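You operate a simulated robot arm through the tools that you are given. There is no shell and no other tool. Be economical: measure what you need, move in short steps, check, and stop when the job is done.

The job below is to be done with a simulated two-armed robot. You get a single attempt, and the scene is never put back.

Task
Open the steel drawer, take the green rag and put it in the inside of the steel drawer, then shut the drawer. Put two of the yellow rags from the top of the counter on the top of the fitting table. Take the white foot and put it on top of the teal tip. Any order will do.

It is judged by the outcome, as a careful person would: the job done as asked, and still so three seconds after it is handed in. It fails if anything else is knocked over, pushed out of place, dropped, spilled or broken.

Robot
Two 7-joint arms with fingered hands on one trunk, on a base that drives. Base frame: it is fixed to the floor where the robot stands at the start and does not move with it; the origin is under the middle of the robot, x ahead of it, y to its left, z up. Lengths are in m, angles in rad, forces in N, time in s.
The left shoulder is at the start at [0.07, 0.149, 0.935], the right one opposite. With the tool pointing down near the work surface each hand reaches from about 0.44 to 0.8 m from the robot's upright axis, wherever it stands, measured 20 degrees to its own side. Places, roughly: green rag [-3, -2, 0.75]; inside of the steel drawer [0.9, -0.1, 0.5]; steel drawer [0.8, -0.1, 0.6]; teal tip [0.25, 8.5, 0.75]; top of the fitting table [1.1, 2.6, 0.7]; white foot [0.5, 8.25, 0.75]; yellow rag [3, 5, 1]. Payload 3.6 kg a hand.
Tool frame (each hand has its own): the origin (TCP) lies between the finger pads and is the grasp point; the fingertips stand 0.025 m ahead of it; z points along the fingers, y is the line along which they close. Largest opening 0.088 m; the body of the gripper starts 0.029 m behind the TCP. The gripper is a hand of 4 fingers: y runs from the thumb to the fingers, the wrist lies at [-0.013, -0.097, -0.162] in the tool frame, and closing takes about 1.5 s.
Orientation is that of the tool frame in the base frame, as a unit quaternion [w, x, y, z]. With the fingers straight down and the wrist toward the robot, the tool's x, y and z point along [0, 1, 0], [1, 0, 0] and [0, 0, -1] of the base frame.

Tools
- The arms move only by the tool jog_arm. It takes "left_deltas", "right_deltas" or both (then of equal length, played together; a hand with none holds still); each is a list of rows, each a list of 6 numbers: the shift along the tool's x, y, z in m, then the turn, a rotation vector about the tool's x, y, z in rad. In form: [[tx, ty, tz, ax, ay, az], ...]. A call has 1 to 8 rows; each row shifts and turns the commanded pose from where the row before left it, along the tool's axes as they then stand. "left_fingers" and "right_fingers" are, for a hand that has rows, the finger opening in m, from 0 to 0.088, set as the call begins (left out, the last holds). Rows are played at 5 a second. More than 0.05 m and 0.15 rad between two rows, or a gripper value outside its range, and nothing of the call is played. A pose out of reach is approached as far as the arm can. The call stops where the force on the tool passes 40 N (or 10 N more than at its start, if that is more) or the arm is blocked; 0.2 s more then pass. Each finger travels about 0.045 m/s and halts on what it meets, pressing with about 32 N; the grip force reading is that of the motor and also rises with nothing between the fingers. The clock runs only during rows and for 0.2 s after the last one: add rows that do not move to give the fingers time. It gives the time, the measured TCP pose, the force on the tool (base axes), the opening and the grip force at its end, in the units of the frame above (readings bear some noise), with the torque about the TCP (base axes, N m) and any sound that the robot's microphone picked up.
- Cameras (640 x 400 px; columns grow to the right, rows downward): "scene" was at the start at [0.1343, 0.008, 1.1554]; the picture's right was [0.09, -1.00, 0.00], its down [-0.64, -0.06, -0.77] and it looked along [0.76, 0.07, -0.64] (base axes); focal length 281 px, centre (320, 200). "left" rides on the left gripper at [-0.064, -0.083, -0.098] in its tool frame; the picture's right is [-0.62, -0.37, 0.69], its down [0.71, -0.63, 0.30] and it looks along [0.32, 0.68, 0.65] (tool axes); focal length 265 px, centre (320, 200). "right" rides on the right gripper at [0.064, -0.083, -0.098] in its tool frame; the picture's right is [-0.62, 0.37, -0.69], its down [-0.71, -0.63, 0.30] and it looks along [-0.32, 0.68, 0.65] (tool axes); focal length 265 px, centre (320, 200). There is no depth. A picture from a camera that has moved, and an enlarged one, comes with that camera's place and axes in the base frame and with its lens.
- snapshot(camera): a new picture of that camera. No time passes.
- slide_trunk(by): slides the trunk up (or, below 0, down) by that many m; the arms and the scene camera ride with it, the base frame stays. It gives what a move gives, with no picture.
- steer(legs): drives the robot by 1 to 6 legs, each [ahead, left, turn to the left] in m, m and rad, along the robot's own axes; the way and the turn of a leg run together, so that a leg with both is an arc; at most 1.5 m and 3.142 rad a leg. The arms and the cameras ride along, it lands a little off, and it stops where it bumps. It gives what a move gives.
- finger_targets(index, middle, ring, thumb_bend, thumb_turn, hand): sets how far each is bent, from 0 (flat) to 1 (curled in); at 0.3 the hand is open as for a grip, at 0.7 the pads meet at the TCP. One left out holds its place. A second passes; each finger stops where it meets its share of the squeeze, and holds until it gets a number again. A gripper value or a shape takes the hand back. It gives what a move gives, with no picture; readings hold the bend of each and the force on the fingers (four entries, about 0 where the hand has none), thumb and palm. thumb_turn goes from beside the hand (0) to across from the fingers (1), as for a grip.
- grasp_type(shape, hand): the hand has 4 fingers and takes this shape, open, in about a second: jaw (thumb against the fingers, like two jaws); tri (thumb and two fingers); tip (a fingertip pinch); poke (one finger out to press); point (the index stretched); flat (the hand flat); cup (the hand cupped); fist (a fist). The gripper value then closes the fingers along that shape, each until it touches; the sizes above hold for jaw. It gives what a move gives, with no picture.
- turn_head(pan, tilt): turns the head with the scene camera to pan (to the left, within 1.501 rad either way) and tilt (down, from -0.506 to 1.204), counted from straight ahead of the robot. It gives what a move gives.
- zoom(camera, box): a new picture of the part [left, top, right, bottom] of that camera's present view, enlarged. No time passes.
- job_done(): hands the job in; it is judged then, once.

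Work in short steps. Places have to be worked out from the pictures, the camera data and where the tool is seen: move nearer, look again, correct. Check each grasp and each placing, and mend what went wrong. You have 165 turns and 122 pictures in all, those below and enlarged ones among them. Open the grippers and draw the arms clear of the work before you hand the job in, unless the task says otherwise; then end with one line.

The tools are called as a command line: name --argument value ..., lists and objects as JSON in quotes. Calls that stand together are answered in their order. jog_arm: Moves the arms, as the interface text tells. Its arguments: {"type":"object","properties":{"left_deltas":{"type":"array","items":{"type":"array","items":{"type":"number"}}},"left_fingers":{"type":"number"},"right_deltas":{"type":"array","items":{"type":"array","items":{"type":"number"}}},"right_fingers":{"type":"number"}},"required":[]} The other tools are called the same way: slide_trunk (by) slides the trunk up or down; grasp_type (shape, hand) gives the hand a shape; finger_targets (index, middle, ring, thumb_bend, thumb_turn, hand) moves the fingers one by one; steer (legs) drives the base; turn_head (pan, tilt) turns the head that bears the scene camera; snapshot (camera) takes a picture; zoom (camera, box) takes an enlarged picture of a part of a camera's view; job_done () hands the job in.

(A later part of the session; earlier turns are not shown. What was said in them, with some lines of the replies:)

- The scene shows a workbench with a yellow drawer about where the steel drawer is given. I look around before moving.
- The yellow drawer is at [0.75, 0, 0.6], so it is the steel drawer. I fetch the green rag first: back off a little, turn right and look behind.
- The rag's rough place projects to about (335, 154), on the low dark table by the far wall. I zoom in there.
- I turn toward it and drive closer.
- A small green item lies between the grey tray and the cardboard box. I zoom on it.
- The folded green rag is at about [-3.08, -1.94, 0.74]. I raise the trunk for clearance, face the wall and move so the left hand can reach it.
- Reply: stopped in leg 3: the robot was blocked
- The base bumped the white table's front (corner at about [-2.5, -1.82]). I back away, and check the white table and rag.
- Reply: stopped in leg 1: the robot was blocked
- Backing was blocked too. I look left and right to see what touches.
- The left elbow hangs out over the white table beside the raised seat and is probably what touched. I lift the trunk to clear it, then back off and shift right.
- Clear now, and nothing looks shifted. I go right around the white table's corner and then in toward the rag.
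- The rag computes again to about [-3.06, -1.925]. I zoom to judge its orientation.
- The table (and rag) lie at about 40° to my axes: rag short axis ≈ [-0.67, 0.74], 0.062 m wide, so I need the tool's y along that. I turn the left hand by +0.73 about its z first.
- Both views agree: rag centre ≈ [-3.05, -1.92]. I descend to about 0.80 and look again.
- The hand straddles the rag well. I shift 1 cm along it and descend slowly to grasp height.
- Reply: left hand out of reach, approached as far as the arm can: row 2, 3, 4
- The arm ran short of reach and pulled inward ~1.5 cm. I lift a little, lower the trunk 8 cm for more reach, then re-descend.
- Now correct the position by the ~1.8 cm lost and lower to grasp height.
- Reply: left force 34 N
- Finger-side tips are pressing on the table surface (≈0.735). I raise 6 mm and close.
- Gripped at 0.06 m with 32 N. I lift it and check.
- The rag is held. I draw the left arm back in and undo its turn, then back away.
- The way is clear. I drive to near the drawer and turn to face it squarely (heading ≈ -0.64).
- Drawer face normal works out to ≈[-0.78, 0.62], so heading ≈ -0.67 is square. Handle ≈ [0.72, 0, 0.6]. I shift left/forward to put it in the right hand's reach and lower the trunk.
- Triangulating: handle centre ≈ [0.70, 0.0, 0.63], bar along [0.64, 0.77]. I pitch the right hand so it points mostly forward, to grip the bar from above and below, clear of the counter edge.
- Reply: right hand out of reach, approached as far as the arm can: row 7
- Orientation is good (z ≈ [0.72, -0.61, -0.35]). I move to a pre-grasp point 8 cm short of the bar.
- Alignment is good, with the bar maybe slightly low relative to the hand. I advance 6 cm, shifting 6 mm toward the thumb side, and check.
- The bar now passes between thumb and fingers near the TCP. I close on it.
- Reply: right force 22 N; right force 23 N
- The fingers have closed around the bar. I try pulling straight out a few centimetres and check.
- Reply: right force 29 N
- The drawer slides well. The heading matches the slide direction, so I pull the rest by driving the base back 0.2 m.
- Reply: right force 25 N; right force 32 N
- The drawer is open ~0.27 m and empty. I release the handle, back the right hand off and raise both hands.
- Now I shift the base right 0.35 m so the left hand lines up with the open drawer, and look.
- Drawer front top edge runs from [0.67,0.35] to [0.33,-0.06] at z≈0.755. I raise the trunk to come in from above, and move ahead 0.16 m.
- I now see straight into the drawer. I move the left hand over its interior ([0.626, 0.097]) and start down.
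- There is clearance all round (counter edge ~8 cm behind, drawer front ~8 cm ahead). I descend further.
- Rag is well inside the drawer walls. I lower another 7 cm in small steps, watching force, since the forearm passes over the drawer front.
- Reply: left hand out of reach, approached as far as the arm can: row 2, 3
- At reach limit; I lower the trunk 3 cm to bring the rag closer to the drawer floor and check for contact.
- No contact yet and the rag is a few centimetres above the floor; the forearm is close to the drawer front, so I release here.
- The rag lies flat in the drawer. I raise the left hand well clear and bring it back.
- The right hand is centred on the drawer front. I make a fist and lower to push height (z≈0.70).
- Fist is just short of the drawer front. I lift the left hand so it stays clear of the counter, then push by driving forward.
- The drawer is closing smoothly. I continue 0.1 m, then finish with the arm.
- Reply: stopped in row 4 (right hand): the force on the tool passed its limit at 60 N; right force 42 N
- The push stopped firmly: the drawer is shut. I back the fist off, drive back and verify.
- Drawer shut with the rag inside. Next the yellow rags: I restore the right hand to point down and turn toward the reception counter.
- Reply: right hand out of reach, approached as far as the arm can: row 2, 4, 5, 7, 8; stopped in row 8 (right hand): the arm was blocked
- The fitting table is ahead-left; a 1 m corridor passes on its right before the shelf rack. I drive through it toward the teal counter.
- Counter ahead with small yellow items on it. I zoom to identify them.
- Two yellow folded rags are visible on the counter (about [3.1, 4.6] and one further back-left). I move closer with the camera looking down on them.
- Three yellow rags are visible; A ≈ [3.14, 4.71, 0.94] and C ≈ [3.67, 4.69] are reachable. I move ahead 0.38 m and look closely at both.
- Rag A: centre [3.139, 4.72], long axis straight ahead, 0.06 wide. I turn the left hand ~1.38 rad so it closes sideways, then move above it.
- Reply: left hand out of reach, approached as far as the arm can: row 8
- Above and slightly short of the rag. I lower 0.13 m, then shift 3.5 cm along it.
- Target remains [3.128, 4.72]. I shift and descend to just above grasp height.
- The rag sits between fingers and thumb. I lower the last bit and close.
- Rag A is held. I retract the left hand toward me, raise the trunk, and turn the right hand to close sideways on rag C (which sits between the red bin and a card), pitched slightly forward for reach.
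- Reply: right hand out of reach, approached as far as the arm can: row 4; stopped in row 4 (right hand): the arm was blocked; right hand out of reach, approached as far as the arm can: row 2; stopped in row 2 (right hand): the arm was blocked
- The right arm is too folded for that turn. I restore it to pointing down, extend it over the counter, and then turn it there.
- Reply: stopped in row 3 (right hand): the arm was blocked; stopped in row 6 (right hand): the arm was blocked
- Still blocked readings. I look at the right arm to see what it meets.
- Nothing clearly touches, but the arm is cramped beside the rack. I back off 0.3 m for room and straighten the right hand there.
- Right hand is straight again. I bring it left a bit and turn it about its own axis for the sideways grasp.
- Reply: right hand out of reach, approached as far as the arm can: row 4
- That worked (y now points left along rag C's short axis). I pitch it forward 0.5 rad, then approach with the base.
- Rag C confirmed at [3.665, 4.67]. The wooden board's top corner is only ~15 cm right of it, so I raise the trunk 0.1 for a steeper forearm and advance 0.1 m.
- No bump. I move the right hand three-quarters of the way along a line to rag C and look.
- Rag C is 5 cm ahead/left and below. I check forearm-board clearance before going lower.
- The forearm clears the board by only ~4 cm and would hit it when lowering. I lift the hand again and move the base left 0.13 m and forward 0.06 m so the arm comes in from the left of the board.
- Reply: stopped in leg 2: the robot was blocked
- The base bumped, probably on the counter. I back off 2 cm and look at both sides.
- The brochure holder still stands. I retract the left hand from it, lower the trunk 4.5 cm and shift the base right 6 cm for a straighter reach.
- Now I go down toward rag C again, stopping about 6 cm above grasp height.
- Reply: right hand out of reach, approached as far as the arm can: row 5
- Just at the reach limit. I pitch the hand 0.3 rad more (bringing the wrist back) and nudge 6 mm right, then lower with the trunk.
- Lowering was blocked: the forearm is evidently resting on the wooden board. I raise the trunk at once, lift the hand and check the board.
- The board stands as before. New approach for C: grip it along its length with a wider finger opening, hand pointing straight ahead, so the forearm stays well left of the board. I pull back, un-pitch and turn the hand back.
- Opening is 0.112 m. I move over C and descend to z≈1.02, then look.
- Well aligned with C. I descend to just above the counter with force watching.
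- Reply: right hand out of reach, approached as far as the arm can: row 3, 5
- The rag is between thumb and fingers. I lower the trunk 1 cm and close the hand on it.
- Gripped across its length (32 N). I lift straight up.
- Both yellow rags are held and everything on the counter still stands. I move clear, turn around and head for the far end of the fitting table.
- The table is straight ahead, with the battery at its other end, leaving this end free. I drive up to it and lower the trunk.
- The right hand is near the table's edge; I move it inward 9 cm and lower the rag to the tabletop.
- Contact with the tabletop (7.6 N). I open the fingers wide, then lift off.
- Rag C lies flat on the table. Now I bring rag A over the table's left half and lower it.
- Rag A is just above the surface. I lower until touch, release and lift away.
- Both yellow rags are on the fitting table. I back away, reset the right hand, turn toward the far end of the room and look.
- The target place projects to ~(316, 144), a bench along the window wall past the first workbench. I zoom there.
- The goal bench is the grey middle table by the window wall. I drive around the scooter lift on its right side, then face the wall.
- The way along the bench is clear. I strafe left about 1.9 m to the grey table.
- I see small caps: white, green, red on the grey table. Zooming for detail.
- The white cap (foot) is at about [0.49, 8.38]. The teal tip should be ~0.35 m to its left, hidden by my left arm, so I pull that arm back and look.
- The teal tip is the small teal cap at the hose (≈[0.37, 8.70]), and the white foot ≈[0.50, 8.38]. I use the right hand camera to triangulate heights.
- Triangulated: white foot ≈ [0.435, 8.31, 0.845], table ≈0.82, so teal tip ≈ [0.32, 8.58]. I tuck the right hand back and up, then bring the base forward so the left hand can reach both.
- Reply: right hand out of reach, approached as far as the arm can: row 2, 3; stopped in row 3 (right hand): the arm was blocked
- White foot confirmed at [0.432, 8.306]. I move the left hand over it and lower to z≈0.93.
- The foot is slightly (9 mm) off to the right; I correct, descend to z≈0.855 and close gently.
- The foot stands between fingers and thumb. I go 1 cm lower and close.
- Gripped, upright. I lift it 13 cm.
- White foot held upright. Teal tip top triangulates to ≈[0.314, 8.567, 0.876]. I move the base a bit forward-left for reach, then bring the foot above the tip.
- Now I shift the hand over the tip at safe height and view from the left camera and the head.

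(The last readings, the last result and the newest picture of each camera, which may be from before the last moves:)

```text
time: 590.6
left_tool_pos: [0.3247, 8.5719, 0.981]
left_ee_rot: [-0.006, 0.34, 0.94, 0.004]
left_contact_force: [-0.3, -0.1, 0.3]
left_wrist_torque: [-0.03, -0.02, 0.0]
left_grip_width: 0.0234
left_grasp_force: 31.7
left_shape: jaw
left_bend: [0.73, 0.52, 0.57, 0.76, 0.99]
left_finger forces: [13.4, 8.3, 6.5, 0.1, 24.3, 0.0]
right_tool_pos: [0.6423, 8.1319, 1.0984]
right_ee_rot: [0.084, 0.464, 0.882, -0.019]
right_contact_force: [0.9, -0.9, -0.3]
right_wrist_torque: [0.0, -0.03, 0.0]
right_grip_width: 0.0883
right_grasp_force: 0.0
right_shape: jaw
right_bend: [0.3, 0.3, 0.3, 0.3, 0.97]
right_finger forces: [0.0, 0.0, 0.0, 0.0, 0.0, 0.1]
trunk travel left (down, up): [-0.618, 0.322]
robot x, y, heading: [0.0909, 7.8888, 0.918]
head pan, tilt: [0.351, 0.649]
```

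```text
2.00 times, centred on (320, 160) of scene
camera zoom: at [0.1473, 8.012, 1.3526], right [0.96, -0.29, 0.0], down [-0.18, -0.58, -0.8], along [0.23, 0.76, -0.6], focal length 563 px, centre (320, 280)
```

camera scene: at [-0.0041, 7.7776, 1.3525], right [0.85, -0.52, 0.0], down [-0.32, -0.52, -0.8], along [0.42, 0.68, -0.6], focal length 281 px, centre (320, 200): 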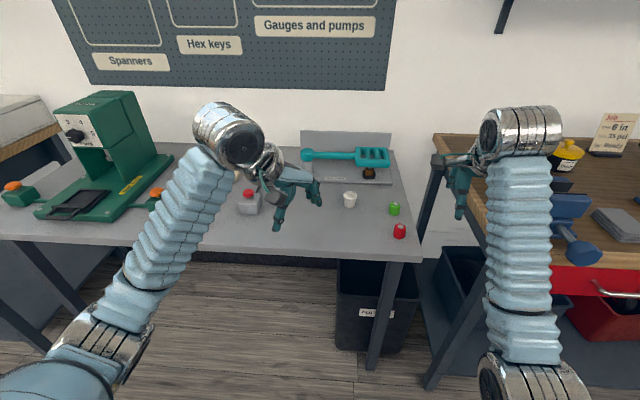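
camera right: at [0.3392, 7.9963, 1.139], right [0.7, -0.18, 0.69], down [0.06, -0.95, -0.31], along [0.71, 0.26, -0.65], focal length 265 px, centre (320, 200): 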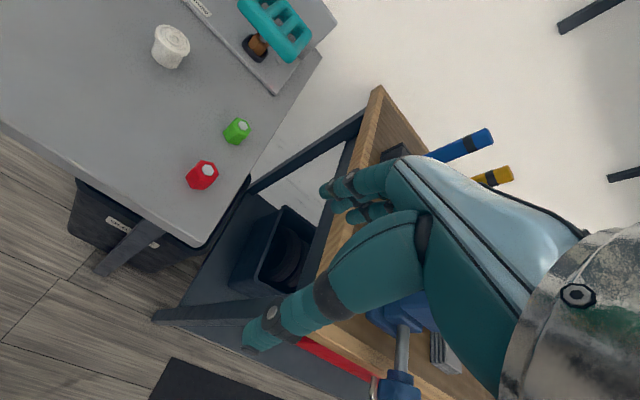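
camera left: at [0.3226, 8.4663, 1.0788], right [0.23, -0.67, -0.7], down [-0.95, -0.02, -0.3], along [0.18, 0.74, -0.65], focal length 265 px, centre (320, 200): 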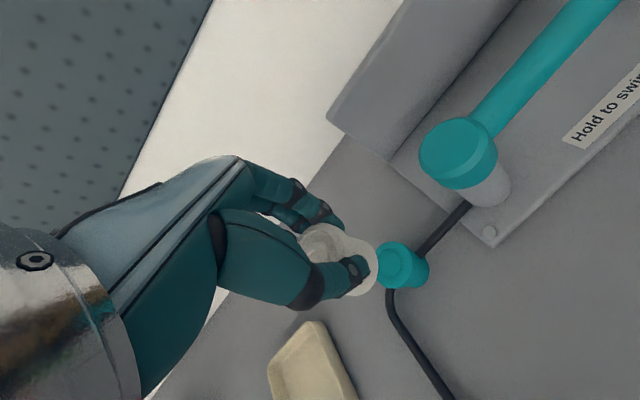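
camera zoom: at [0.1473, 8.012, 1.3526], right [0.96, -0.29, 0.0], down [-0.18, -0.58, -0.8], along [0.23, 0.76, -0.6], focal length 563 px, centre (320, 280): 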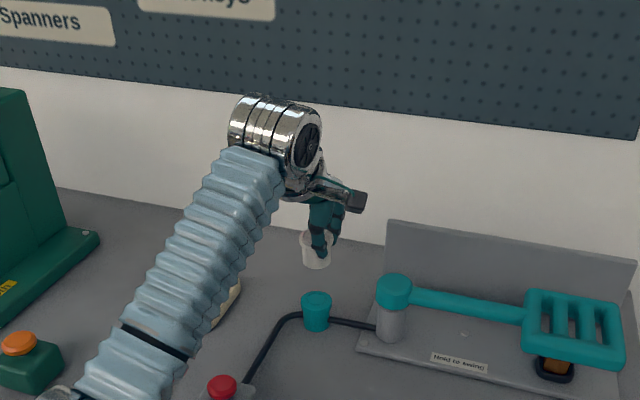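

Sideways the foot is aligned with the tip; it's ~12 mm short in depth. I correct, lower 4.5 cm and look again.

jog_arm --left_deltas '[[0.006, 0.012, 0.015, 0, 0, 0], [0, 0, 0.015, 0, 0, 0], [0, 0, 0.015, 0, 0, 0], [0, 0, 0, 0, 0, 0]]'

zoom --camera "left" --box '[260, 180, 500, 330]'

zoom --camera "scene" --box '[270, 130, 370, 240]'

```text
time: 591.6
left_tool_pos: [0.3288, 8.5849, 0.9347]
left_ee_rot: [-0.007, 0.339, 0.941, 0.004]
left_contact_force: [-0.7, -0.2, -0.3]
left_wrist_torque: [0.0, 0.01, 0.0]
left_grip_width: 0.0233
left_grasp_force: 31.7
left_shape: jaw
left_bend: [0.73, 0.52, 0.57, 0.76, 0.99]
left_finger forces: [13.4, 8.2, 6.5, 0.1, 24.4, 0.1]
right_tool_pos: [0.6428, 8.1334, 1.0967]
right_ee_rot: [0.086, 0.463, 0.882, -0.02]
right_contact_force: [-0.5, 0.3, 0.0]
right_wrist_torque: [-0.01, -0.01, -0.01]
right_grip_width: 0.0881
right_grasp_force: 0.1
right_shape: jaw
right_bend: [0.3, 0.3, 0.3, 0.3, 0.97]
right_finger forces: [0.0, 0.0, 0.0, 0.0, 0.1, 0.0]
trunk travel left (down, up): [-0.618, 0.322]
robot x, y, heading: [0.088, 7.8922, 0.917]
head pan, tilt: [0.351, 0.649]
```

```text
2.67 times, centred on (380, 255) of left
camera zoom: at [0.3252, 8.4797, 1.0324], right [0.24, -0.67, -0.7], down [-0.95, -0.03, -0.3], along [0.18, 0.74, -0.65], focal length 708 px, centre (160, 53)
```

zoom: 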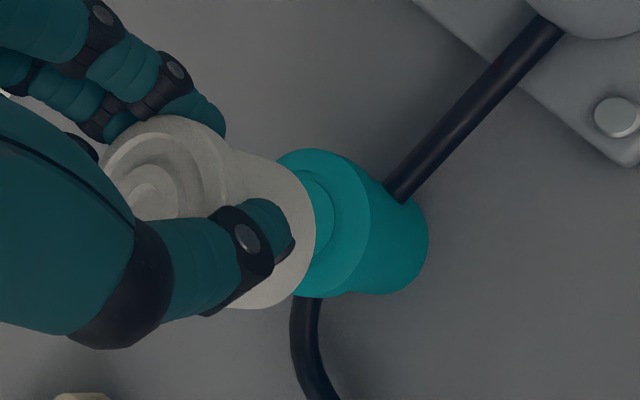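

```text
3.64 times, centred on (320, 185) of scene
camera zoom: at [0.1473, 8.0131, 1.3525], right [0.96, -0.29, 0.0], down [-0.18, -0.58, -0.8], along [0.23, 0.76, -0.6], focal length 1023 px, centre (320, 254)
```

zoom: 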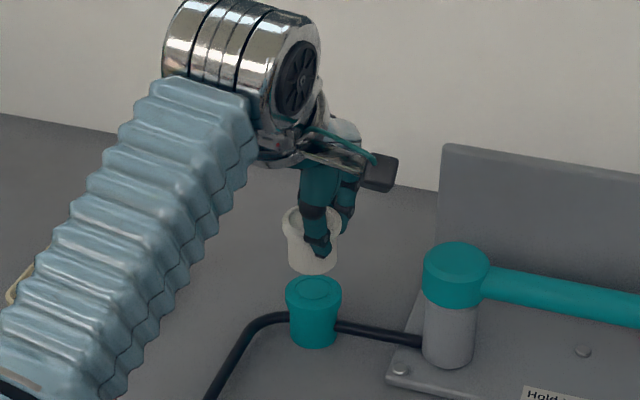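

Relative triangulation: the foot bottom is ~37 mm above the tip's top and still ~13 mm short in depth. I correct and lower 2.5 cm.

jog_arm --left_deltas '[[0.006, 0.012, 0, 0, 0, 0], [0, 0, 0.013, 0, 0, 0], [0, 0, 0.012, 0, 0, 0], [0, 0, 0, 0, 0, 0]]'

zoom --camera "left" --box '[260, 180, 500, 330]'

zoom --camera "scene" --box '[270, 130, 370, 240]'

```text
time: 592.6
left_tool_pos: [0.3317, 8.5987, 0.909]
left_ee_rot: [-0.006, 0.339, 0.941, 0.003]
left_contact_force: [0.7, 0.1, 0.2]
left_wrist_torque: [-0.02, 0.01, 0.0]
left_grip_width: 0.0232
left_grasp_force: 31.6
left_shape: jaw
left_bend: [0.73, 0.52, 0.57, 0.76, 0.99]
left_finger forces: [13.4, 8.2, 6.6, 0.0, 24.3, 0.0]
right_tool_pos: [0.6427, 8.133, 1.098]
right_ee_rot: [0.086, 0.464, 0.881, -0.021]
right_contact_force: [-0.9, 0.3, -0.6]
right_wrist_torque: [0.02, -0.01, 0.0]
right_grip_width: 0.0881
right_grasp_force: 0.1
right_shape: jaw
right_bend: [0.3, 0.3, 0.3, 0.3, 0.97]
right_finger forces: [0.1, 0.1, 0.0, 0.0, 0.0, 0.0]
trunk travel left (down, up): [-0.618, 0.322]
robot x, y, heading: [0.0903, 7.8863, 0.916]
head pan, tilt: [0.351, 0.649]
```

```text
2.67 times, centred on (380, 255) of left
camera zoom: at [0.3279, 8.4929, 1.0069], right [0.23, -0.67, -0.7], down [-0.96, -0.03, -0.3], along [0.18, 0.74, -0.65], focal length 708 px, centre (160, 53)
```

zoom: 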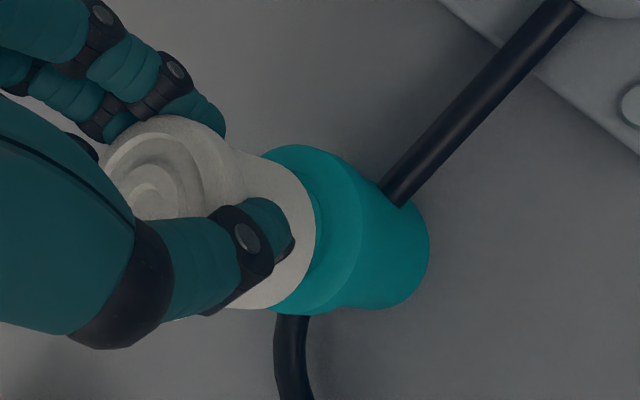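

```text
3.64 times, centred on (320, 185) of scene
camera zoom: at [0.1474, 8.0133, 1.3524], right [0.96, -0.29, 0.0], down [-0.18, -0.58, -0.8], along [0.23, 0.76, -0.6], focal length 1023 px, centre (320, 254)
```

zoom: 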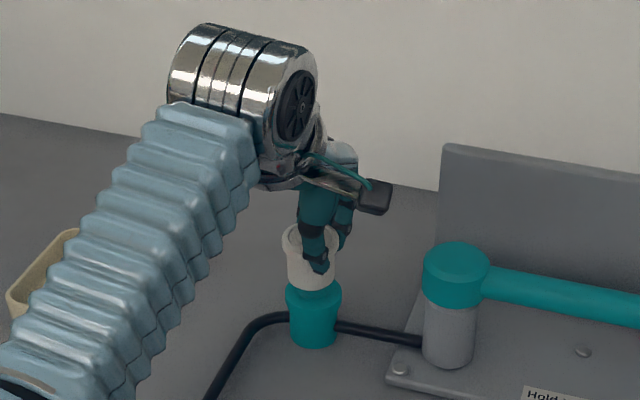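

The foot is now centred over the tip, ~15 mm above. I lower in small steps watching for contact.

jog_arm --left_deltas '[[0, 0, 0.005, 0, 0, 0], [0, 0, 0.004, 0, 0, 0], [0, 0, 0.003, 0, 0, 0], [0, 0, 0, 0, 0, 0]]'

jog_arm --left_deltas '[[0, 0, 0.002, 0, 0, 0], [0, 0, 0, 0, 0, 0]]'

zoom --camera "scene" --box '[285, 160, 345, 226]'

```text
time: 593.6
left_tool_pos: [0.33, 8.5978, 0.8971]
left_ee_rot: [-0.006, 0.34, 0.94, 0.003]
left_contact_force: [0.5, 0.7, -0.7]
left_wrist_torque: [-0.03, 0.0, 0.02]
left_grip_width: 0.0235
left_grasp_force: 31.4
left_shape: jaw
left_bend: [0.73, 0.52, 0.57, 0.76, 0.99]
left_finger forces: [13.4, 8.2, 6.6, 0.1, 24.4, 0.0]
right_tool_pos: [0.6412, 8.134, 1.0976]
right_ee_rot: [0.086, 0.464, 0.882, -0.021]
right_contact_force: [0.7, 0.1, 0.2]
right_wrist_torque: [0.0, 0.03, -0.03]
right_grip_width: 0.0882
right_grasp_force: 0.0
right_shape: jaw
right_bend: [0.3, 0.3, 0.3, 0.3, 0.97]
right_finger forces: [0.1, 0.0, 0.1, 0.1, 0.0, 0.1]
trunk travel left (down, up): [-0.618, 0.322]
robot x, y, heading: [0.0884, 7.8912, 0.918]
head pan, tilt: [0.351, 0.649]
```

```text
time: 594.2
left_tool_pos: [0.3304, 8.5991, 0.8961]
left_ee_rot: [-0.006, 0.34, 0.941, 0.004]
left_contact_force: [-0.2, -0.6, -0.5]
left_wrist_torque: [-0.02, -0.02, -0.02]
left_grip_width: 0.0235
left_grasp_force: 32.2
left_shape: jaw
left_bend: [0.73, 0.52, 0.57, 0.76, 0.99]
left_finger forces: [13.4, 8.2, 6.6, 0.1, 24.3, 0.0]
right_tool_pos: [0.6416, 8.132, 1.0983]
right_ee_rot: [0.086, 0.464, 0.881, -0.02]
right_contact_force: [-0.6, -0.4, 0.5]
right_wrist_torque: [0.02, 0.01, -0.02]
right_grip_width: 0.0881
right_grasp_force: 0.1
right_shape: jaw
right_bend: [0.3, 0.3, 0.3, 0.3, 0.97]
right_finger forces: [0.0, 0.0, 0.0, 0.0, 0.0, 0.0]
trunk travel left (down, up): [-0.618, 0.322]
robot x, y, heading: [0.0906, 7.8893, 0.917]
head pan, tilt: [0.351, 0.649]
```

```text
6.06 times, centred on (315, 193) of scene
camera zoom: at [0.147, 8.0132, 1.3525], right [0.96, -0.29, 0.0], down [-0.18, -0.58, -0.8], along [0.23, 0.76, -0.6], focal length 1706 px, centre (350, 242)
```

zoom: 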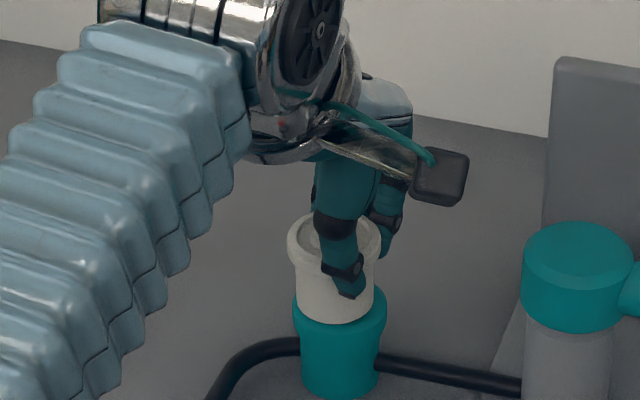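

Very close and centred (within ~2 mm). I keep lowering by 1–2 mm until I feel contact.

jog_arm --left_deltas '[[0, 0, 0.0015, 0, 0, 0], [0, 0, 0.0015, 0, 0, 0], [0, 0, 0, 0, 0, 0]]'

```text
time: 595.0
left_tool_pos: [0.3321, 8.5987, 0.8938]
left_ee_rot: [-0.006, 0.34, 0.941, 0.003]
left_contact_force: [-0.4, -1.4, -1.1]
left_wrist_torque: [-0.02, 0.0, -0.01]
left_grip_width: 0.0233
left_grasp_force: 31.9
left_shape: jaw
left_bend: [0.73, 0.52, 0.57, 0.76, 0.99]
left_finger forces: [13.4, 8.1, 6.6, 0.0, 24.2, 0.0]
right_tool_pos: [0.6418, 8.1332, 1.0992]
right_ee_rot: [0.086, 0.464, 0.881, -0.019]
right_contact_force: [-0.9, -0.5, 0.7]
right_wrist_torque: [0.02, -0.02, -0.02]
right_grip_width: 0.0878
right_grasp_force: 0.1
right_shape: jaw
right_bend: [0.3, 0.3, 0.3, 0.3, 0.97]
right_finger forces: [0.0, 0.0, 0.0, 0.0, 0.0, 0.0]
trunk travel left (down, up): [-0.618, 0.322]
robot x, y, heading: [0.0915, 7.8876, 0.918]
head pan, tilt: [0.351, 0.649]
```

jog_arm --left_deltas '[[0, 0, 0.0015, 0, 0, 0], [0, 0, 0.0015, 0, 0, 0], [0, 0, 0, 0, 0, 0]]'

```text
time: 595.8
left_tool_pos: [0.3307, 8.5983, 0.8926]
left_ee_rot: [-0.005, 0.339, 0.941, 0.005]
left_contact_force: [-0.8, 0.9, 5.7]
left_wrist_torque: [-0.02, 0.03, -0.03]
left_grip_width: 0.0231
left_grasp_force: 31.8
left_shape: jaw
left_bend: [0.73, 0.52, 0.57, 0.76, 0.98]
left_finger forces: [14.0, 8.6, 7.0, 0.0, 25.0, 0.1]
right_tool_pos: [0.6422, 8.1311, 1.0988]
right_ee_rot: [0.086, 0.464, 0.881, -0.019]
right_contact_force: [0.3, -0.2, 0.7]
right_wrist_torque: [-0.01, -0.01, 0.01]
right_grip_width: 0.088
right_grasp_force: 0.2
right_shape: jaw
right_bend: [0.3, 0.3, 0.3, 0.3, 0.97]
right_finger forces: [0.0, 0.0, 0.0, 0.0, 0.1, 0.0]
trunk travel left (down, up): [-0.618, 0.322]
robot x, y, heading: [0.0938, 7.8889, 0.921]
head pan, tilt: [0.351, 0.649]
```

Contact at 5.7 N with almost no torque, so it sits centred. I open the fingers in stages.

jog_arm --left_deltas '[[0, 0, -0.001, 0, 0, 0], [0, 0, 0, 0, 0, 0], [0, 0, 0, 0, 0, 0], [0, 0, 0, 0, 0, 0]]' --left_fingers 0.045

jog_arm --left_deltas '[[0, 0, 0, 0, 0, 0], [0, 0, 0, 0, 0, 0], [0, 0, 0, 0, 0, 0], [0, 0, 0, 0, 0, 0], [0, 0, 0, 0, 0, 0], [0, 0, 0, 0, 0, 0]]' --left_fingers 0.088

zoom --camera "scene" --box '[285, 160, 345, 226]'

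```text
time: 596.8
left_tool_pos: [0.3308, 8.5989, 0.8905]
left_ee_rot: [-0.006, 0.34, 0.94, 0.003]
left_contact_force: [0.1, -0.3, 0.1]
left_wrist_torque: [0.0, 0.0, 0.02]
left_grip_width: 0.0445
left_grasp_force: 0.1
left_shape: jaw
left_bend: [0.74, 0.44, 0.41, 0.69, 1.0]
left_finger forces: [0.0, 0.0, 0.1, 0.0, 0.0, 0.1]
right_tool_pos: [0.6419, 8.1331, 1.0984]
right_ee_rot: [0.086, 0.464, 0.881, -0.02]
right_contact_force: [0.2, 0.8, -1.1]
right_wrist_torque: [-0.03, 0.0, 0.0]
right_grip_width: 0.0879
right_grasp_force: 0.0
right_shape: jaw
right_bend: [0.3, 0.3, 0.3, 0.3, 0.97]
right_finger forces: [0.0, 0.0, 0.0, 0.1, 0.0, 0.0]
trunk travel left (down, up): [-0.618, 0.322]
robot x, y, heading: [0.0907, 7.8892, 0.918]
head pan, tilt: [0.351, 0.649]
```

```text
time: 598.2
left_tool_pos: [0.3318, 8.5996, 0.8912]
left_ee_rot: [-0.006, 0.339, 0.941, 0.004]
left_contact_force: [0.1, -0.4, 0.5]
left_wrist_torque: [-0.02, -0.03, -0.04]
left_grip_width: 0.0873
left_grasp_force: 0.0
left_shape: jaw
left_bend: [0.3, 0.3, 0.3, 0.3, 0.98]
left_finger forces: [0.0, 0.1, 0.0, 0.1, 0.0, 0.0]
right_tool_pos: [0.6417, 8.1328, 1.0977]
right_ee_rot: [0.086, 0.464, 0.881, -0.02]
right_contact_force: [-0.1, -0.9, -0.7]
right_wrist_torque: [-0.01, -0.04, -0.02]
right_grip_width: 0.0881
right_grasp_force: 0.1
right_shape: jaw
right_bend: [0.3, 0.3, 0.3, 0.3, 0.97]
right_finger forces: [0.1, 0.0, 0.1, 0.0, 0.1, 0.1]
trunk travel left (down, up): [-0.618, 0.322]
robot x, y, heading: [0.0913, 7.8848, 0.917]
head pan, tilt: [0.351, 0.649]
```

```text
6.06 times, centred on (315, 193) of scene
camera zoom: at [0.1469, 8.0129, 1.3525], right [0.96, -0.29, 0.0], down [-0.18, -0.58, -0.8], along [0.23, 0.76, -0.6], focal length 1706 px, centre (350, 242)
```

zoom: 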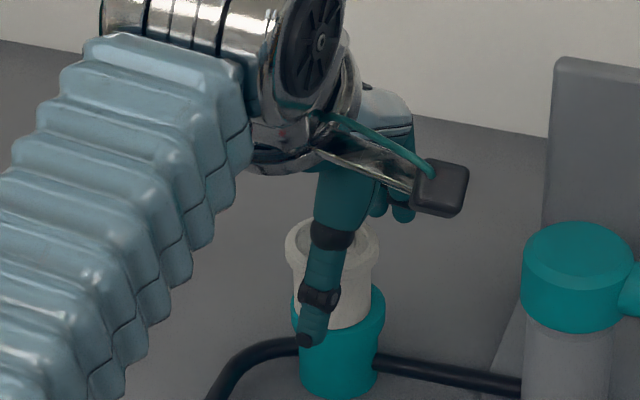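

The foot stands on the tip, and the hand is free. I lift straight up, then draw back.

jog_arm --left_deltas '[[0, 0, -0.02, 0, 0, 0], [0, 0, -0.03, 0, 0, 0], [0, 0, -0.04, 0, 0, 0], [0, 0, -0.045, 0, 0, 0], [0, 0, -0.03, 0, 0, 0], [0, -0.045, 0, 0, 0, 0], [0, -0.045, 0, 0, 0, 0], [0, -0.045, 0, 0, 0, 0]]'

steer --legs '[[-0.35, 0, 0]]'

snapshot --camera "scene"

```text
time: 600.0
left_tool_pos: [0.2448, 8.492, 1.0561]
left_ee_rot: [-0.006, 0.34, 0.94, 0.004]
left_contact_force: [0.5, -0.3, 0.6]
left_wrist_torque: [0.01, -0.01, -0.02]
left_grip_width: 0.0877
left_grasp_force: 0.0
left_shape: jaw
left_bend: [0.3, 0.3, 0.3, 0.3, 0.98]
left_finger forces: [0.0, 0.0, 0.0, 0.1, 0.0, 0.0]
right_tool_pos: [0.6417, 8.1312, 1.0986]
right_ee_rot: [0.086, 0.464, 0.881, -0.02]
right_contact_force: [-0.4, -0.3, 0.9]
right_wrist_torque: [0.0, 0.0, 0.0]
right_grip_width: 0.0882
right_grasp_force: 0.1
right_shape: jaw
right_bend: [0.3, 0.3, 0.3, 0.3, 0.97]
right_finger forces: [0.0, 0.0, 0.0, 0.0, 0.0, 0.1]
trunk travel left (down, up): [-0.618, 0.322]
robot x, y, heading: [0.0934, 7.8926, 0.92]
head pan, tilt: [0.351, 0.649]
```

```text
time: 604.9
left_tool_pos: [0.0407, 8.2186, 1.0555]
left_ee_rot: [-0.006, 0.341, 0.94, 0.004]
left_contact_force: [-0.2, -0.4, 0.5]
left_wrist_torque: [-0.02, 0.01, 0.02]
left_grip_width: 0.0874
left_grasp_force: 0.1
left_shape: jaw
left_bend: [0.3, 0.3, 0.3, 0.3, 0.98]
left_finger forces: [0.0, 0.1, 0.0, 0.0, 0.0, 0.0]
right_tool_pos: [0.433, 7.856, 1.0974]
right_ee_rot: [0.086, 0.465, 0.881, -0.02]
right_contact_force: [-0.4, 0.3, -0.3]
right_wrist_torque: [0.0, 0.02, 0.02]
right_grip_width: 0.088
right_grasp_force: 0.0
right_shape: jaw
right_bend: [0.3, 0.3, 0.3, 0.3, 0.97]
right_finger forces: [0.1, 0.0, 0.1, 0.1, 0.0, 0.0]
trunk travel left (down, up): [-0.618, 0.322]
robot x, y, heading: [-0.1189, 7.6156, 0.919]
head pan, tilt: [0.351, 0.649]
```

```text
6 pictures are left
camera scene: at [-0.062, 7.737, 1.3525], right [0.95, -0.3, 0.0], down [-0.18, -0.58, -0.8], along [0.24, 0.76, -0.6], focal length 281 px, centre (320, 200)
```

scene: 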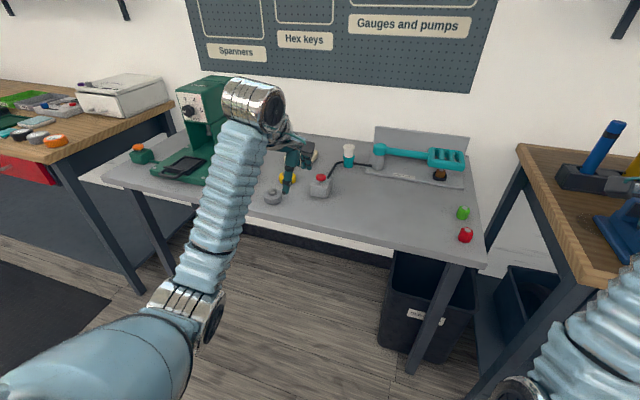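

The white foot stands on the teal tip; a last close look to confirm.

zoom --camera "scene" --box '[300, 120, 400, 200]'

```text
5.00 times, centred on (350, 160) of scene
camera zoom: at [-0.062, 7.737, 1.3525], right [0.95, -0.3, 0.0], down [-0.18, -0.58, -0.8], along [0.24, 0.76, -0.6], focal length 1407 px, centre (170, 400)
```

zoom: 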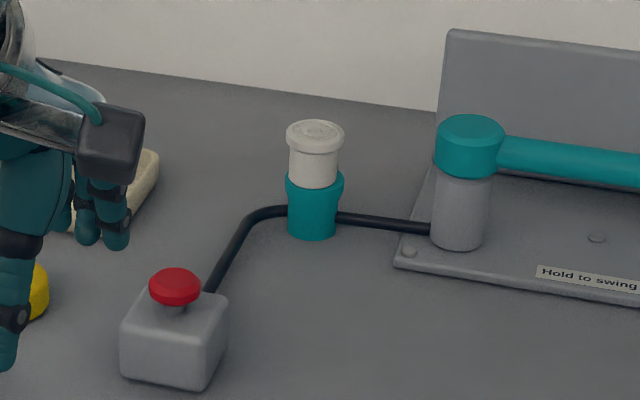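

The foot stands upright and centred on the teal tip, and both hands are open and clear. I hand the job in.

job_done

```text
The job is handed in.
```

All three parts are done: the green rag is in the closed steel drawer, two yellow rags are on the fitting table, and the white foot stands on the teal tip; I bumped a white table, the counter and a wooden board on the way, with no visible shift, though I did not check any of them again up close.
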